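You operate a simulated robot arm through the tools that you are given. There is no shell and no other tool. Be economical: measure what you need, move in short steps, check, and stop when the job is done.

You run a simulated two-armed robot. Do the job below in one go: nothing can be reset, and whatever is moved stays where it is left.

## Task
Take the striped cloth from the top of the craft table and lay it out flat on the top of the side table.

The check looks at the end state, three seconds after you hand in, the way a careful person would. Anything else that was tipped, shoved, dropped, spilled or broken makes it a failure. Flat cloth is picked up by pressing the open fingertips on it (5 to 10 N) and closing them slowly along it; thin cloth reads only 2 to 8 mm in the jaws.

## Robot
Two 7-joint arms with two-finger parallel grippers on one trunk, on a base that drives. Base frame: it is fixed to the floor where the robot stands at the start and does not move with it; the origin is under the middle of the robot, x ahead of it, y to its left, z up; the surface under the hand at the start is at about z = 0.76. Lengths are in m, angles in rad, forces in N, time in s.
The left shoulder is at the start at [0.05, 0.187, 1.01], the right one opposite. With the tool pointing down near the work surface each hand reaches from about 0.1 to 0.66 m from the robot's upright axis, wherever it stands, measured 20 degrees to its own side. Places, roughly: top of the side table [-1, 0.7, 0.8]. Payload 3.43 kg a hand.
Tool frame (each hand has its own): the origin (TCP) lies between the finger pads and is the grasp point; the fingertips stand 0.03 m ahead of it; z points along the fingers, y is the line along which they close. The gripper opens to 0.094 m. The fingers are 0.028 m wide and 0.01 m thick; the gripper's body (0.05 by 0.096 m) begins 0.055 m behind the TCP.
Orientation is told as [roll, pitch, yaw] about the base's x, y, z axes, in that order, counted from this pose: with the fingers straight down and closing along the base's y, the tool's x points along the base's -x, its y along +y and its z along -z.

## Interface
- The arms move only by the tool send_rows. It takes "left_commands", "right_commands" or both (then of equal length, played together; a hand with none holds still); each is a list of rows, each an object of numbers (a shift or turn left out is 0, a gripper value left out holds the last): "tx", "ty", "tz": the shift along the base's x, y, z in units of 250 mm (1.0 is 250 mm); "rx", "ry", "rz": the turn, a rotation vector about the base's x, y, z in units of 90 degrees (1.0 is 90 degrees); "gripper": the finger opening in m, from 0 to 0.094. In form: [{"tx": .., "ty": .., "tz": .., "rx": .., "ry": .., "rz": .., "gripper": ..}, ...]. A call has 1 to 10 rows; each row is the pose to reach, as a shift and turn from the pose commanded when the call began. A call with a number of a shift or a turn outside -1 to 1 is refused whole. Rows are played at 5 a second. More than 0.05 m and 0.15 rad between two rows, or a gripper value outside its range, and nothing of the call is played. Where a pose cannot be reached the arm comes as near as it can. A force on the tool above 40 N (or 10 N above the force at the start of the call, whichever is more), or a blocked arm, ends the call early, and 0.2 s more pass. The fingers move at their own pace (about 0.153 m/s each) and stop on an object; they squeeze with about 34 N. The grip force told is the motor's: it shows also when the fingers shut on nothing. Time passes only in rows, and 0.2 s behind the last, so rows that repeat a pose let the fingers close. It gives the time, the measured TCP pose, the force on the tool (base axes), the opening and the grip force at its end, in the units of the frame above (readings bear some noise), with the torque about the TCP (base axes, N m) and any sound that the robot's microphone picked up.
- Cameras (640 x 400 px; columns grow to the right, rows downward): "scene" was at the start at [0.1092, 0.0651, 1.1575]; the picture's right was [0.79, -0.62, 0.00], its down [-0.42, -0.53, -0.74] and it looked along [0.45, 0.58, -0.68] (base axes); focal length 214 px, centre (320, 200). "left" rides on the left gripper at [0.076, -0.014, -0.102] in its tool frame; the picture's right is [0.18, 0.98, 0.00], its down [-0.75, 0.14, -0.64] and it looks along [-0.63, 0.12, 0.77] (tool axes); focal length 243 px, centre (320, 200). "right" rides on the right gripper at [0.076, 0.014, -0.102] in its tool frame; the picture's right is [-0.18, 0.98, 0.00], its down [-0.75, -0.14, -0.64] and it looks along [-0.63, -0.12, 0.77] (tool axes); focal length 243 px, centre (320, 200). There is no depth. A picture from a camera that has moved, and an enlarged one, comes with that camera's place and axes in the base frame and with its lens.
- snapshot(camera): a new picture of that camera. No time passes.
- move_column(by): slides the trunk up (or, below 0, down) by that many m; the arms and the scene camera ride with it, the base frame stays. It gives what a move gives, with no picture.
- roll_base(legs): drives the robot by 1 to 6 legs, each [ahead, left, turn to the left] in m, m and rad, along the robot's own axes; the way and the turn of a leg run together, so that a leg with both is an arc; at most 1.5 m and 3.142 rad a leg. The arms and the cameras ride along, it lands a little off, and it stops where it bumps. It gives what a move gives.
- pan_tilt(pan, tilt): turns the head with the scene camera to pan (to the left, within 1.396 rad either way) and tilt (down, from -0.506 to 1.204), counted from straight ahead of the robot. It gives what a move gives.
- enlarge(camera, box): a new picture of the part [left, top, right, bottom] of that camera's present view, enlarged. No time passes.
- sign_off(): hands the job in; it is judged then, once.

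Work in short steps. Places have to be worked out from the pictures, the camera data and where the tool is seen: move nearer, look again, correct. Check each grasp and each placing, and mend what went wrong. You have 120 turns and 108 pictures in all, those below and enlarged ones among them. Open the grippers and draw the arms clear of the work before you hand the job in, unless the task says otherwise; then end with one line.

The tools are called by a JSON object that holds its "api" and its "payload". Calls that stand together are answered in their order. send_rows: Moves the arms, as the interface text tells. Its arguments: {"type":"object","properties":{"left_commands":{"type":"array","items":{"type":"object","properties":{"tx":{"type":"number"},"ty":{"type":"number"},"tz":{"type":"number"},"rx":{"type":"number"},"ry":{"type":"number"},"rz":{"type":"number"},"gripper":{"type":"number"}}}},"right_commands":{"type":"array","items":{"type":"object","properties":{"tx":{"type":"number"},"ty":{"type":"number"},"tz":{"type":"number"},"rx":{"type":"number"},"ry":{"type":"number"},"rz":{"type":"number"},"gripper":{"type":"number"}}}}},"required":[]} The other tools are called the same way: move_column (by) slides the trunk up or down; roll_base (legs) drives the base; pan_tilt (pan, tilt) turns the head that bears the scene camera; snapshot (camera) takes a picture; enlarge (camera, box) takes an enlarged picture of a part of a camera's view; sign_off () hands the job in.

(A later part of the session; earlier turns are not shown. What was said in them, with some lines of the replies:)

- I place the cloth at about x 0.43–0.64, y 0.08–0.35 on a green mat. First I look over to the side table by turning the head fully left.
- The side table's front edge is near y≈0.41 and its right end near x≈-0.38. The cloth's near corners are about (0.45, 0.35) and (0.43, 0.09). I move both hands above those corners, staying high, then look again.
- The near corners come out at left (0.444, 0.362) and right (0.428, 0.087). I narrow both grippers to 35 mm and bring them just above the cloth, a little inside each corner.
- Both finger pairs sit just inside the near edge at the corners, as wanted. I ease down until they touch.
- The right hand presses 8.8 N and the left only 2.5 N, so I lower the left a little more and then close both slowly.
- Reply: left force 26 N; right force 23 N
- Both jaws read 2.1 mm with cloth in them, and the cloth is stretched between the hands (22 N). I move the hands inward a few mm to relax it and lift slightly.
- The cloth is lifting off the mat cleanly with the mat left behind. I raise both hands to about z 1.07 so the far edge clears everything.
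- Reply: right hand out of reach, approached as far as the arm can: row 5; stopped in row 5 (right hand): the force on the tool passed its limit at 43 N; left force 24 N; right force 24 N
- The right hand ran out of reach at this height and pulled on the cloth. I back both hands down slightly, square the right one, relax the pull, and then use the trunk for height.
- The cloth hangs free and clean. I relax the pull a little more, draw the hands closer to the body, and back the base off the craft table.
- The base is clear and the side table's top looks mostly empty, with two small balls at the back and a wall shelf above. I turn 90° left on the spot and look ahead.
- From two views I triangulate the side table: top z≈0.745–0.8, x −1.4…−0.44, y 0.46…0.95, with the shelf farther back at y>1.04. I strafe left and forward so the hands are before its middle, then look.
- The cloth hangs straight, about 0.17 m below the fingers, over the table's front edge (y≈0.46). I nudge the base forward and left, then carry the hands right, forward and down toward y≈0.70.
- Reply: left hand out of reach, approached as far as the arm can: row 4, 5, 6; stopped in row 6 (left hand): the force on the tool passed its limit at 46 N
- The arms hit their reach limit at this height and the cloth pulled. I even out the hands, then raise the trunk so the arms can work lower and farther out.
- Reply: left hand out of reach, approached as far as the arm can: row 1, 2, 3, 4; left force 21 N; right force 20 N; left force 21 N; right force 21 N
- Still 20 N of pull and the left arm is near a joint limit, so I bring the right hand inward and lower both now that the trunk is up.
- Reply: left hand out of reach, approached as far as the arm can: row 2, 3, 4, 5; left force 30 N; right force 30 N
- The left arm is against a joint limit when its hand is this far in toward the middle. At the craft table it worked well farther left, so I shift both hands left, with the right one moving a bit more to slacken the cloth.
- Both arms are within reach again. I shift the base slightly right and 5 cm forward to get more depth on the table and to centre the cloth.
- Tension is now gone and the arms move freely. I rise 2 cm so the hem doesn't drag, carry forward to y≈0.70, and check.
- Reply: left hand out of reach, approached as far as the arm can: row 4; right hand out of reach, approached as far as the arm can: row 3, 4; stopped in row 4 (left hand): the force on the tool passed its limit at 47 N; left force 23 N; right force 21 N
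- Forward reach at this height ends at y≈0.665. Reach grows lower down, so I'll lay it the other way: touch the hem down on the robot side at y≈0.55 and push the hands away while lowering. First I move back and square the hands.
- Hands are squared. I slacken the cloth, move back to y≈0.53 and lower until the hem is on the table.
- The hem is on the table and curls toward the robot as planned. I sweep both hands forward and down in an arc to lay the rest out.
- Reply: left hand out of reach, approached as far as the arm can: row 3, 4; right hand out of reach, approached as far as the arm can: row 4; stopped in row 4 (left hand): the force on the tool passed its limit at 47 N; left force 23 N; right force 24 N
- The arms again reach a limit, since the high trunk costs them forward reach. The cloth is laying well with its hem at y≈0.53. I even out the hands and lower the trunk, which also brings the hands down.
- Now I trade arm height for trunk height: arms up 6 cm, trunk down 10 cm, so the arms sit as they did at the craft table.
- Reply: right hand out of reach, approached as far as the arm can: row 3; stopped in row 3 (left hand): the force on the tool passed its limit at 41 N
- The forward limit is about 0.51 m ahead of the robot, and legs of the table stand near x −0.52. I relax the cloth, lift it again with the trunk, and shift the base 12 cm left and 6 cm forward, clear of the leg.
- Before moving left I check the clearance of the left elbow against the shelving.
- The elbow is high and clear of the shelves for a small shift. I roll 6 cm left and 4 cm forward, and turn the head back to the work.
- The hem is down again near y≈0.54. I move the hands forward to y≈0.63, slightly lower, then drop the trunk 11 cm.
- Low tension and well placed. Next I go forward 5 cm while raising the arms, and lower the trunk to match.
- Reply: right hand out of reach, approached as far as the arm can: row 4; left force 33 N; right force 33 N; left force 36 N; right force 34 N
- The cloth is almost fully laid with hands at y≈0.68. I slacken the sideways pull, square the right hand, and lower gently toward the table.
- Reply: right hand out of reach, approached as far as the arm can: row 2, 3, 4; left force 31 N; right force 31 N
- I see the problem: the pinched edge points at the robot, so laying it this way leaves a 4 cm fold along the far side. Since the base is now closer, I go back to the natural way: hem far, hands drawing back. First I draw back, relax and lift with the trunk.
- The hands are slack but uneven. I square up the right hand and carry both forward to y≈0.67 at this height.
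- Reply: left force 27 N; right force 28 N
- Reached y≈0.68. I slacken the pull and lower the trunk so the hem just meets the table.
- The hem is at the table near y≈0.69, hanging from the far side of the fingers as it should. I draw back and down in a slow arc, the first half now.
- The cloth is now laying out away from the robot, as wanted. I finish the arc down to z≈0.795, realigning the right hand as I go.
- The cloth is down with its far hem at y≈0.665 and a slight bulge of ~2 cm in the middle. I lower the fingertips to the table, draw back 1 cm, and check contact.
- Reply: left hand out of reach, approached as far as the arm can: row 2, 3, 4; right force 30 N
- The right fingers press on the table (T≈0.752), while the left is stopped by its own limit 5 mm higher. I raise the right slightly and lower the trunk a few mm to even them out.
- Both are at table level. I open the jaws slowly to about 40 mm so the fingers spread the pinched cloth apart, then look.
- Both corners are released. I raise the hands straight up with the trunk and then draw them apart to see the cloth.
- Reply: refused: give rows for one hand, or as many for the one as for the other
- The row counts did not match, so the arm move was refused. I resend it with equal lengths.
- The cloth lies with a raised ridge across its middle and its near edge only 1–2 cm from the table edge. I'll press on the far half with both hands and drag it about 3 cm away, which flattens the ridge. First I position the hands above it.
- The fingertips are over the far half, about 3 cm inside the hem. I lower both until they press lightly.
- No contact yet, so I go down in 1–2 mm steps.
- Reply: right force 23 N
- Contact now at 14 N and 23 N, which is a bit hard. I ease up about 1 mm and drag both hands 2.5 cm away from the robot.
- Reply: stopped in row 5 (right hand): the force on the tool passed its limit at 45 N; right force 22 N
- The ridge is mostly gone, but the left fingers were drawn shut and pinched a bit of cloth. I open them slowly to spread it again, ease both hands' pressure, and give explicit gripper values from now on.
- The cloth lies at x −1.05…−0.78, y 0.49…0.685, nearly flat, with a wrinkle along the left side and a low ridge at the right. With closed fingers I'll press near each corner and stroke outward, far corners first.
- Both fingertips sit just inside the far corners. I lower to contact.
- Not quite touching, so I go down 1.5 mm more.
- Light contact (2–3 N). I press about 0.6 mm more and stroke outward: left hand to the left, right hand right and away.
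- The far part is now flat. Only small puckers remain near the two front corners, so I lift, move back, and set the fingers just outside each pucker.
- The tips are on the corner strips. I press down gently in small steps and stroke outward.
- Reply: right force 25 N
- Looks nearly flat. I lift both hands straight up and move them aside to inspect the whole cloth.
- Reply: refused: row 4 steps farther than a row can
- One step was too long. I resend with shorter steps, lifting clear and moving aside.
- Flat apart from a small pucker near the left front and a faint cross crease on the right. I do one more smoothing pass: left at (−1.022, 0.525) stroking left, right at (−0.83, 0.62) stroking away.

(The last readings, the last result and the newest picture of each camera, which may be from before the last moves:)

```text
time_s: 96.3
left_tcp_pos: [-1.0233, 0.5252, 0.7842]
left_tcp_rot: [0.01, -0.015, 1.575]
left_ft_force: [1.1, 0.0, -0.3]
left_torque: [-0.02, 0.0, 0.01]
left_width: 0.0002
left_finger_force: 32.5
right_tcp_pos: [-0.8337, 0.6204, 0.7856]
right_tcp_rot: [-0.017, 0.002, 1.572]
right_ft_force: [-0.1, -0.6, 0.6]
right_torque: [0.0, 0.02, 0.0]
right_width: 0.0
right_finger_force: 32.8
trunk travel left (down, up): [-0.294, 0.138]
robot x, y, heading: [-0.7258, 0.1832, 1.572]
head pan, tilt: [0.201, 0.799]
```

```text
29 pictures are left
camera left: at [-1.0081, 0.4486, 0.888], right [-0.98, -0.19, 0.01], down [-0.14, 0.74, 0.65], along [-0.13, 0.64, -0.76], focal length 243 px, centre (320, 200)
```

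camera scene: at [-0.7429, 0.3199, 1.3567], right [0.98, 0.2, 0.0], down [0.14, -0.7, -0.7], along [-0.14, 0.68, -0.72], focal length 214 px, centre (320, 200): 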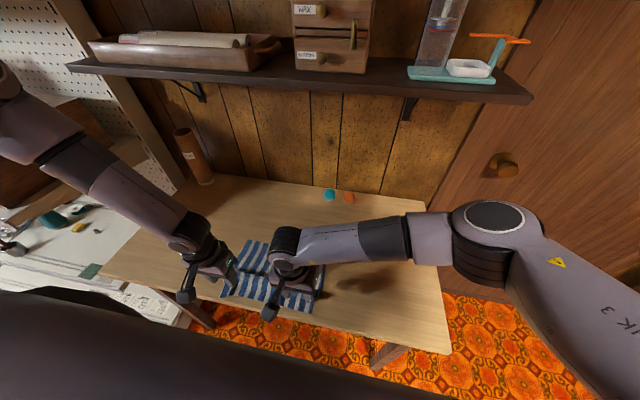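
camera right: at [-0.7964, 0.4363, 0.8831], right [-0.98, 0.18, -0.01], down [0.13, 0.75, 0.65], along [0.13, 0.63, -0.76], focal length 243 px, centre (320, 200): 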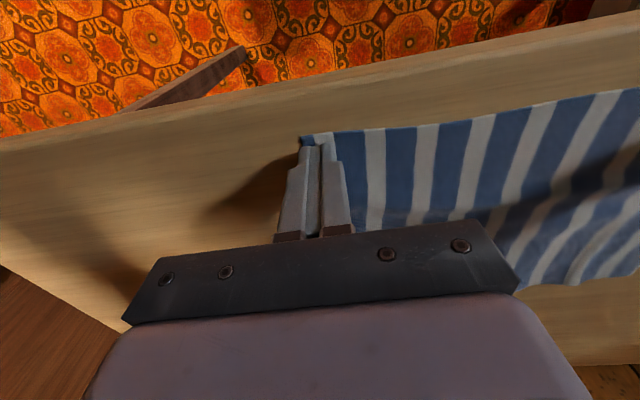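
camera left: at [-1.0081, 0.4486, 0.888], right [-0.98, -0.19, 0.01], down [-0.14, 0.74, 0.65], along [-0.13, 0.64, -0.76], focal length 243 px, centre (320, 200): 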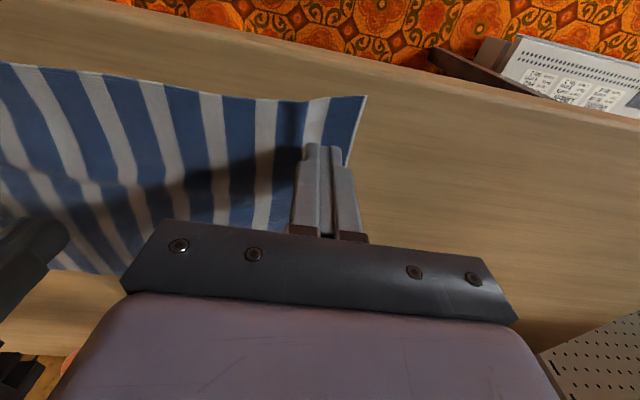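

The left tip is on the corner strip just outside the pucker. I press down about 3–4 mm and stroke outward.

{"api": "send_rows", "payload": {"left_commands": [{"tz": -0.008}, {"tz": -0.014}, {"tz": -0.016}, {"tz": -0.016, "tx": -0.02}, {"tz": -0.016, "tx": -0.04}, {"tz": -0.016, "tx": -0.06}, {"tz": -0.016, "tx": -0.06}], "right_commands": [{"tz": -0.01}, {"tz": -0.018}, {"tz": -0.021}, {"tz": -0.021, "ty": 0.015}, {"tz": -0.021, "ty": 0.03}, {"tz": -0.021, "ty": 0.045}, {"tz": -0.021, "ty": 0.045}]}}

{"api": "send_rows", "payload": {"left_commands": [{"tz": 0.06}, {"tz": 0.18}, {"tz": 0.32}, {"tz": 0.44}, {"tz": 0.5, "tx": -0.08}, {"tz": 0.5, "tx": -0.16}, {"tz": 0.5, "tx": -0.24}], "right_commands": [{"tz": 0.06}, {"tz": 0.18}, {"tz": 0.32}, {"tz": 0.44}, {"tz": 0.5, "tx": 0.15}, {"tz": 0.5, "tx": 0.3}, {"tz": 0.5, "tx": 0.48}]}}

{"api": "enlarge", "payload": {"camera": "scene", "box": [170, 150, 390, 287]}}

{"api": "snapshot", "payload": {"camera": "left"}}

```text
time_s: 97.9
left_tcp_pos: [-1.0386, 0.5259, 0.782]
left_tcp_rot: [0.009, -0.013, 1.577]
left_ft_force: [0.2, -0.7, -0.1]
left_torque: [-0.03, 0.01, -0.05]
left_width: 0.0
left_finger_force: 33.1
right_tcp_pos: [-0.8326, 0.6312, 0.7819]
right_tcp_rot: [-0.017, 0.003, 1.572]
right_ft_force: [-0.1, -0.4, 0.0]
right_torque: [-0.01, 0.0, 0.02]
right_width: 0.0
right_finger_force: 33.0
trunk travel left (down, up): [-0.294, 0.138]
robot x, y, heading: [-0.7308, 0.1803, 1.573]
head pan, tilt: [0.201, 0.799]
```

```text
time_s: 99.5
left_tcp_pos: [-1.0991, 0.5262, 0.9087]
left_tcp_rot: [0.012, -0.013, 1.574]
left_ft_force: [-0.7, 0.0, -0.3]
left_torque: [-0.01, 0.01, 0.01]
left_width: 0.0
left_finger_force: 32.3
right_tcp_pos: [-0.7102, 0.6288, 0.9073]
right_tcp_rot: [-0.018, 0.0, 1.572]
right_ft_force: [-0.5, 0.1, -0.3]
right_torque: [0.02, 0.02, 0.0]
right_width: 0.0003
right_finger_force: 33.1
trunk travel left (down, up): [-0.294, 0.138]
robot x, y, heading: [-0.7247, 0.1829, 1.572]
head pan, tilt: [0.201, 0.799]
```

```text
2.91 times, centred on (280, 218) of scene
camera zoom: at [-0.7426, 0.3196, 1.2218], right [0.98, 0.2, 0.0], down [0.14, -0.7, -0.7], along [-0.14, 0.68, -0.72], focal length 624 px, centre (436, 146)
```

zoom: 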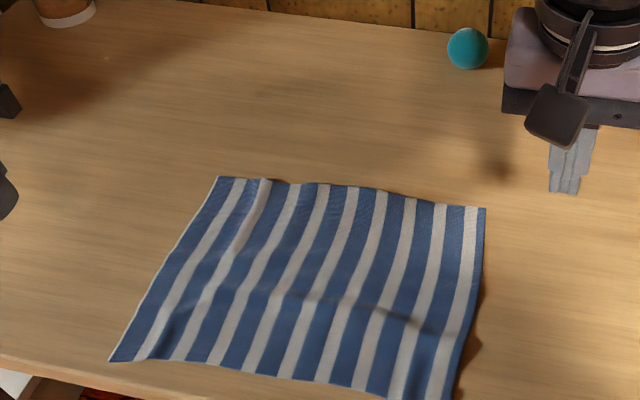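

```text
27 pictures are left
camera left: at [-1.0837, 0.4495, 1.0104], right [-0.98, -0.19, 0.01], down [-0.14, 0.75, 0.65], along [-0.13, 0.64, -0.76], focal length 243 px, centre (320, 200)
```

left: 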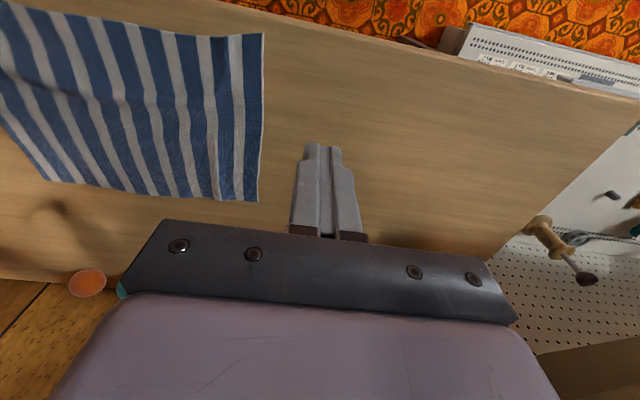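

That pass barely touched (0 N). The cloth is nearly flat already, but I repeat the stroke once with real contact, 2 mm deeper.

{"api": "send_rows", "payload": {"left_commands": [{"tx": 0.1}, {"tx": 0.2}, {"tx": 0.308}, {"tx": 0.308, "tz": -0.14}, {"tx": 0.308, "tz": -0.28}, {"tx": 0.308, "tz": -0.4}, {"tx": 0.308, "tz": -0.49}, {"tx": 0.308, "tz": -0.504}], "right_commands": [{"tx": -0.12, "ty": -0.03}, {"tx": -0.24, "ty": -0.06}, {"tx": -0.36, "ty": -0.076}, {"tx": -0.36, "ty": -0.076, "tz": -0.14}, {"tx": -0.36, "ty": -0.076, "tz": -0.28}, {"tx": -0.36, "ty": -0.076, "tz": -0.4}, {"tx": -0.36, "ty": -0.076, "tz": -0.485}, {"tx": -0.36, "ty": -0.076, "tz": -0.499}]}}

{"api": "send_rows", "payload": {"left_commands": [{"tz": -0.004}, {"tz": -0.007}, {"tz": -0.007}], "right_commands": [{"tz": -0.004}, {"tz": -0.007}, {"tz": -0.007}]}}

```text
time_s: 101.3
left_tcp_pos: [-1.0216, 0.5263, 0.7818]
left_tcp_rot: [0.008, -0.012, 1.576]
left_ft_force: [-0.7, -0.8, 4.2]
left_torque: [-0.05, 0.01, 0.01]
left_width: 0.0001
left_finger_force: 32.4
right_tcp_pos: [-0.803, 0.6125, 0.7821]
right_tcp_rot: [-0.019, -0.001, 1.574]
right_ft_force: [0.8, -0.3, 0.6]
right_torque: [0.02, -0.01, -0.02]
right_width: 0.0
right_finger_force: 33.5
trunk travel left (down, up): [-0.294, 0.138]
robot x, y, heading: [-0.7237, 0.184, 1.572]
head pan, tilt: [0.201, 0.799]
```

```text
time_s: 102.1
left_tcp_pos: [-1.0206, 0.5263, 0.7818]
left_tcp_rot: [0.01, -0.015, 1.577]
left_ft_force: [-6.0, -2.4, 26.2]
left_torque: [-0.4, 0.16, -0.1]
left_width: 0.0001
left_finger_force: 32.6
right_tcp_pos: [-0.802, 0.6112, 0.7814]
right_tcp_rot: [-0.017, -0.002, 1.572]
right_ft_force: [-0.2, 1.1, 0.7]
right_torque: [0.0, 0.0, 0.03]
right_width: 0.0001
right_finger_force: 32.9
trunk travel left (down, up): [-0.294, 0.138]
robot x, y, heading: [-0.7274, 0.1836, 1.572]
head pan, tilt: [0.201, 0.799]
```

Left presses 26 N and right under 1 N. I ease the left up 1.5 mm, push the right down 1.5 mm, and stroke.

{"api": "send_rows", "payload": {"left_commands": [{"tz": 0.006}, {"tz": 0.006}, {"tz": 0.005, "tx": -0.02}, {"tz": 0.005, "tx": -0.04}, {"tz": 0.005, "tx": -0.06}, {"tz": 0.005, "tx": -0.075}], "right_commands": [{"tz": -0.004}, {"tz": -0.007}, {"tz": -0.007, "ty": 0.015}, {"tz": -0.007, "ty": 0.03}, {"tz": -0.007, "ty": 0.045}, {"tz": -0.007, "ty": 0.055}]}}

{"api": "send_rows", "payload": {"left_commands": [{"tz": 0.06}, {"tz": 0.18}, {"tz": 0.32}, {"tz": 0.44}, {"tz": 0.5, "tx": -0.08}, {"tz": 0.5, "tx": -0.16}, {"tz": 0.5, "tx": -0.24}], "right_commands": [{"tz": 0.06}, {"tz": 0.18}, {"tz": 0.32}, {"tz": 0.44}, {"tz": 0.5, "tx": 0.15}, {"tz": 0.5, "tx": 0.3}, {"tz": 0.5, "tx": 0.48}]}}

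{"api": "enlarge", "payload": {"camera": "scene", "box": [170, 150, 390, 287]}}

{"api": "snapshot", "payload": {"camera": "left"}}

```text
time_s: 103.5
left_tcp_pos: [-1.0397, 0.5242, 0.7827]
left_tcp_rot: [0.011, -0.015, 1.578]
left_ft_force: [1.4, 0.6, 0.9]
left_torque: [0.02, -0.01, 0.03]
left_width: 0.0
left_finger_force: 32.4
right_tcp_pos: [-0.8041, 0.6234, 0.7814]
right_tcp_rot: [-0.014, -0.003, 1.572]
right_ft_force: [-1.7, -8.0, 32.1]
right_torque: [-0.3, 0.17, 0.05]
right_width: 0.0
right_finger_force: 33.3
trunk travel left (down, up): [-0.294, 0.138]
robot x, y, heading: [-0.7259, 0.1823, 1.572]
head pan, tilt: [0.201, 0.799]
```

```text
time_s: 105.1
left_tcp_pos: [-1.1008, 0.5252, 0.906]
left_tcp_rot: [0.009, -0.012, 1.575]
left_ft_force: [-0.1, -0.2, 0.4]
left_torque: [0.02, 0.01, 0.0]
left_width: 0.0
left_finger_force: 33.1
right_tcp_pos: [-0.6815, 0.626, 0.9039]
right_tcp_rot: [-0.017, 0.0, 1.573]
right_ft_force: [0.0, 0.4, -0.8]
right_torque: [0.01, 0.0, -0.03]
right_width: 0.0
right_finger_force: 33.1
trunk travel left (down, up): [-0.294, 0.138]
robot x, y, heading: [-0.7296, 0.1819, 1.577]
head pan, tilt: [0.201, 0.799]
```

```text
2.91 times, centred on (280, 218) of scene
camera zoom: at [-0.7426, 0.3196, 1.2218], right [0.98, 0.2, 0.0], down [0.14, -0.7, -0.7], along [-0.14, 0.68, -0.72], focal length 624 px, centre (436, 146)
```

zoom: 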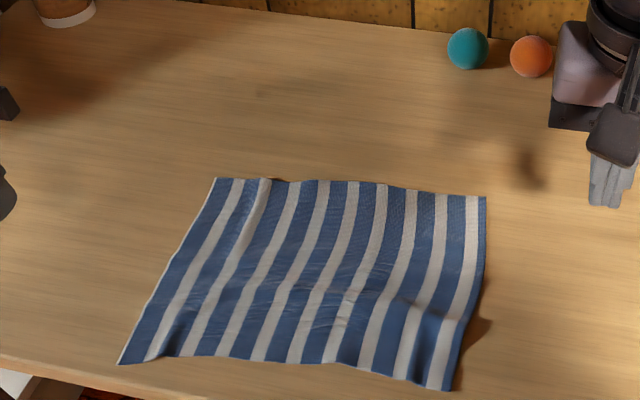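

```text
25 pictures are left
camera left: at [-1.0853, 0.4492, 1.0089], right [-0.98, -0.19, 0.01], down [-0.14, 0.75, 0.65], along [-0.13, 0.64, -0.76], focal length 243 px, centre (320, 200)
```

left: 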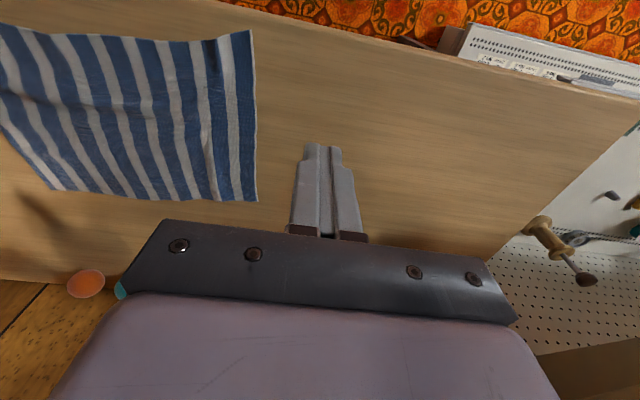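

The cross crease is gone; only soft puckers remain beside the two front corners. I do one last outward stroke there, with moderate pressure.

{"api": "send_rows", "payload": {"left_commands": [{"tx": 0.1, "ty": -0.03}, {"tx": 0.2, "ty": -0.06}, {"tx": 0.324, "ty": -0.08}, {"tx": 0.324, "ty": -0.08, "tz": -0.14}, {"tx": 0.324, "ty": -0.08, "tz": -0.28}, {"tx": 0.324, "ty": -0.08, "tz": -0.4}, {"tx": 0.324, "ty": -0.08, "tz": -0.48}, {"tx": 0.324, "ty": -0.08, "tz": -0.494}], "right_commands": [{"tx": -0.1, "ty": -0.1}, {"tx": -0.2, "ty": -0.22}, {"tx": -0.3, "ty": -0.34}, {"tx": -0.406, "ty": -0.364, "tz": -0.1}, {"tx": -0.406, "ty": -0.364, "tz": -0.24}, {"tx": -0.406, "ty": -0.364, "tz": -0.37}, {"tx": -0.406, "ty": -0.364, "tz": -0.47}, {"tx": -0.406, "ty": -0.364, "tz": -0.485}]}}

{"api": "snapshot", "payload": {"camera": "left"}}

{"api": "snapshot", "payload": {"camera": "right"}}

```text
time_s: 106.9
left_tcp_pos: [-1.0184, 0.5062, 0.783]
left_tcp_rot: [0.01, -0.013, 1.577]
left_ft_force: [0.2, 1.0, 1.4]
left_torque: [-0.01, -0.01, 0.02]
left_width: 0.0
left_finger_force: 33.2
right_tcp_pos: [-0.7836, 0.5344, 0.7813]
right_tcp_rot: [-0.018, 0.0, 1.57]
right_ft_force: [-0.2, 0.9, -0.3]
right_torque: [0.01, 0.02, 0.05]
right_width: 0.0001
right_finger_force: 32.9
trunk travel left (down, up): [-0.294, 0.138]
robot x, y, heading: [-0.7242, 0.1855, 1.571]
head pan, tilt: [0.201, 0.799]
```

```text
24 pictures are left
camera left: at [-1.0041, 0.4292, 0.8847], right [-0.98, -0.19, 0.01], down [-0.14, 0.74, 0.65], along [-0.13, 0.64, -0.76], focal length 243 px, centre (320, 200)
```

left: 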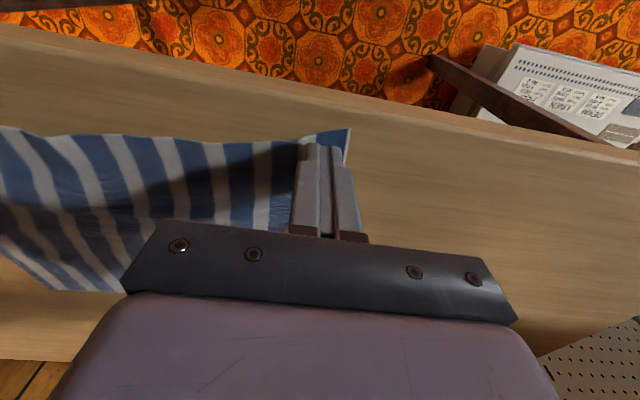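

```text
23 pictures are left
camera right: at [-0.7997, 0.458, 0.8839], right [-0.98, 0.18, -0.02], down [0.13, 0.75, 0.64], along [0.13, 0.63, -0.76], focal length 243 px, centre (320, 200)
```

right: 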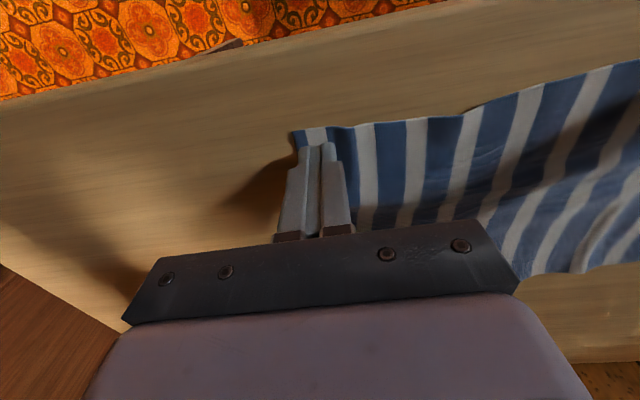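

Left touches at 1.4 N and right is nearly touching. I press a little more (left 0.7 mm, right 1 mm) and stroke outward and slightly toward me.

{"api": "send_rows", "payload": {"left_commands": [{"tz": -0.003}, {"tz": -0.004, "tx": -0.015}, {"tz": -0.004, "tx": -0.03}, {"tz": -0.004, "tx": -0.045}, {"tz": -0.004, "tx": -0.06}], "right_commands": [{"tz": -0.005}, {"tz": -0.006, "tx": 0.015, "ty": -0.008}, {"tz": -0.006, "tx": 0.03, "ty": -0.016}, {"tz": -0.006, "tx": 0.045, "ty": -0.024}, {"tz": -0.006, "tx": 0.06, "ty": -0.032}]}}

{"api": "send_rows", "payload": {"left_commands": [{"tz": 0.06}, {"tz": 0.18}, {"tz": 0.32}, {"tz": 0.44}, {"tz": 0.5, "tx": -0.08}, {"tz": 0.5, "tx": -0.16}, {"tz": 0.5, "tx": -0.24}], "right_commands": [{"tz": 0.06}, {"tz": 0.18}, {"tz": 0.32}, {"tz": 0.44}, {"tz": 0.5, "tx": 0.15}, {"tz": 0.5, "tx": 0.3}, {"tz": 0.5, "tx": 0.48}]}}

{"api": "enlarge", "payload": {"camera": "scene", "box": [170, 150, 390, 287]}}

{"api": "snapshot", "payload": {"camera": "right"}}

```text
time_s: 108.1
left_tcp_pos: [-1.0335, 0.5061, 0.7814]
left_tcp_rot: [0.006, -0.013, 1.576]
left_ft_force: [7.6, -0.2, 10.4]
left_torque: [-0.04, -0.26, 0.03]
left_width: 0.0001
left_finger_force: 33.0
right_tcp_pos: [-0.7688, 0.5271, 0.7821]
right_tcp_rot: [-0.016, 0.0, 1.574]
right_ft_force: [-5.7, 1.2, 7.5]
right_torque: [-0.01, 0.2, -0.01]
right_width: 0.0
right_finger_force: 33.0
trunk travel left (down, up): [-0.294, 0.138]
robot x, y, heading: [-0.7273, 0.1845, 1.572]
head pan, tilt: [0.201, 0.799]
```

```text
time_s: 109.7
left_tcp_pos: [-1.0944, 0.506, 0.9072]
left_tcp_rot: [0.008, -0.012, 1.573]
left_ft_force: [0.4, -0.2, -0.1]
left_torque: [0.01, -0.02, 0.01]
left_width: 0.0
left_finger_force: 33.1
right_tcp_pos: [-0.6477, 0.5273, 0.9071]
right_tcp_rot: [-0.016, 0.0, 1.571]
right_ft_force: [0.3, -0.1, -0.3]
right_torque: [0.02, 0.0, 0.02]
right_width: 0.0002
right_finger_force: 33.2
trunk travel left (down, up): [-0.294, 0.138]
robot x, y, heading: [-0.7267, 0.1864, 1.571]
head pan, tilt: [0.201, 0.799]
```

```text
2.91 times, centred on (280, 218) of scene
camera zoom: at [-0.7426, 0.3195, 1.2218], right [0.98, 0.2, 0.0], down [0.14, -0.7, -0.7], along [-0.14, 0.68, -0.72], focal length 624 px, centre (436, 146)
```

zoom: 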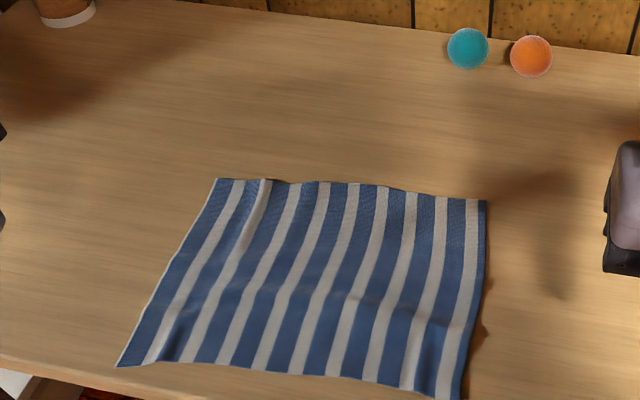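

```text
21 pictures are left
camera right: at [-0.6631, 0.4497, 1.0077], right [-0.98, 0.18, -0.02], down [0.13, 0.75, 0.64], along [0.13, 0.63, -0.76], focal length 243 px, centre (320, 200)
```

right: 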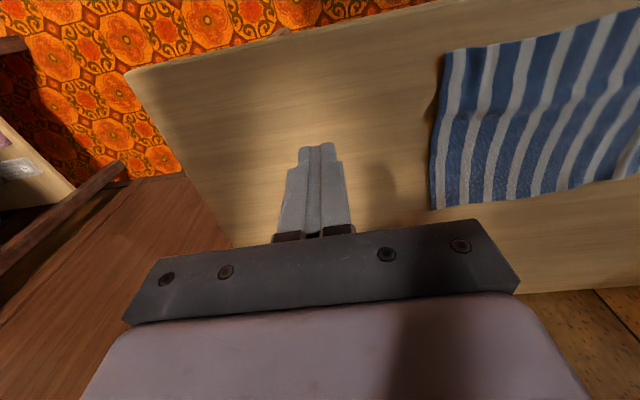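

The cloth is fully on the table, unfolded and flat. I open the grippers, raise the hands and back the base off a little.

{"api": "send_rows", "payload": {"left_commands": [{"gripper": 0.03, "tz": 0.1}, {"gripper": 0.06, "tz": 0.2}, {"gripper": 0.08, "tz": 0.2}], "right_commands": [{"gripper": 0.03, "tz": 0.1}, {"gripper": 0.06, "tz": 0.2}, {"gripper": 0.08, "tz": 0.2}]}}

{"api": "roll_base", "payload": {"legs": [[-0.25, 0, 0]]}}

{"api": "snapshot", "payload": {"camera": "scene"}}

```text
time_s: 110.5
left_tcp_pos: [-1.095, 0.5073, 0.956]
left_tcp_rot: [0.008, -0.013, 1.575]
left_ft_force: [0.0, 0.0, 0.5]
left_torque: [0.03, 0.01, 0.04]
left_width: 0.08
left_finger_force: 0.0
right_tcp_pos: [-0.6484, 0.5269, 0.955]
right_tcp_rot: [-0.017, 0.0, 1.571]
right_ft_force: [0.9, -0.5, 0.2]
right_torque: [-0.01, -0.03, -0.03]
right_width: 0.0802
right_finger_force: 0.0
trunk travel left (down, up): [-0.294, 0.138]
robot x, y, heading: [-0.7272, 0.1807, 1.577]
head pan, tilt: [0.201, 0.799]
```

```text
time_s: 112.3
left_tcp_pos: [-1.0937, 0.255, 0.9554]
left_tcp_rot: [0.008, -0.014, 1.575]
left_ft_force: [-0.3, -0.5, -0.3]
left_torque: [0.04, 0.02, 0.0]
left_width: 0.0801
left_finger_force: 0.2
right_tcp_pos: [-0.6492, 0.2746, 0.9558]
right_tcp_rot: [-0.017, 0.001, 1.569]
right_ft_force: [0.4, 0.3, 0.2]
right_torque: [0.0, -0.01, -0.01]
right_width: 0.0803
right_finger_force: 0.1
trunk travel left (down, up): [-0.294, 0.138]
robot x, y, heading: [-0.7257, -0.0671, 1.573]
head pan, tilt: [0.201, 0.799]
```

```text
20 pictures are left
camera scene: at [-0.7427, 0.068, 1.2218], right [0.98, 0.2, 0.0], down [0.14, -0.7, -0.7], along [-0.14, 0.68, -0.72], focal length 214 px, centre (320, 200)
```

scene: 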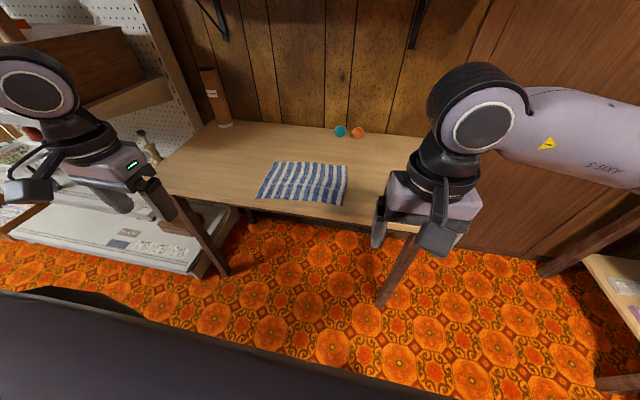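

The cloth lies flat on the side table, the balls and tube are where they were, and the arms are clear. I hand in.

{"api": "sign_off", "payload": {}}

```text
The job is handed in.
```

The striped cloth is laid out on the side table, unfolded and wholly on the top; a few soft puckers remain near its front corners. Nothing else looked disturbed in the pictures, and the grippers are open with the arms clear.
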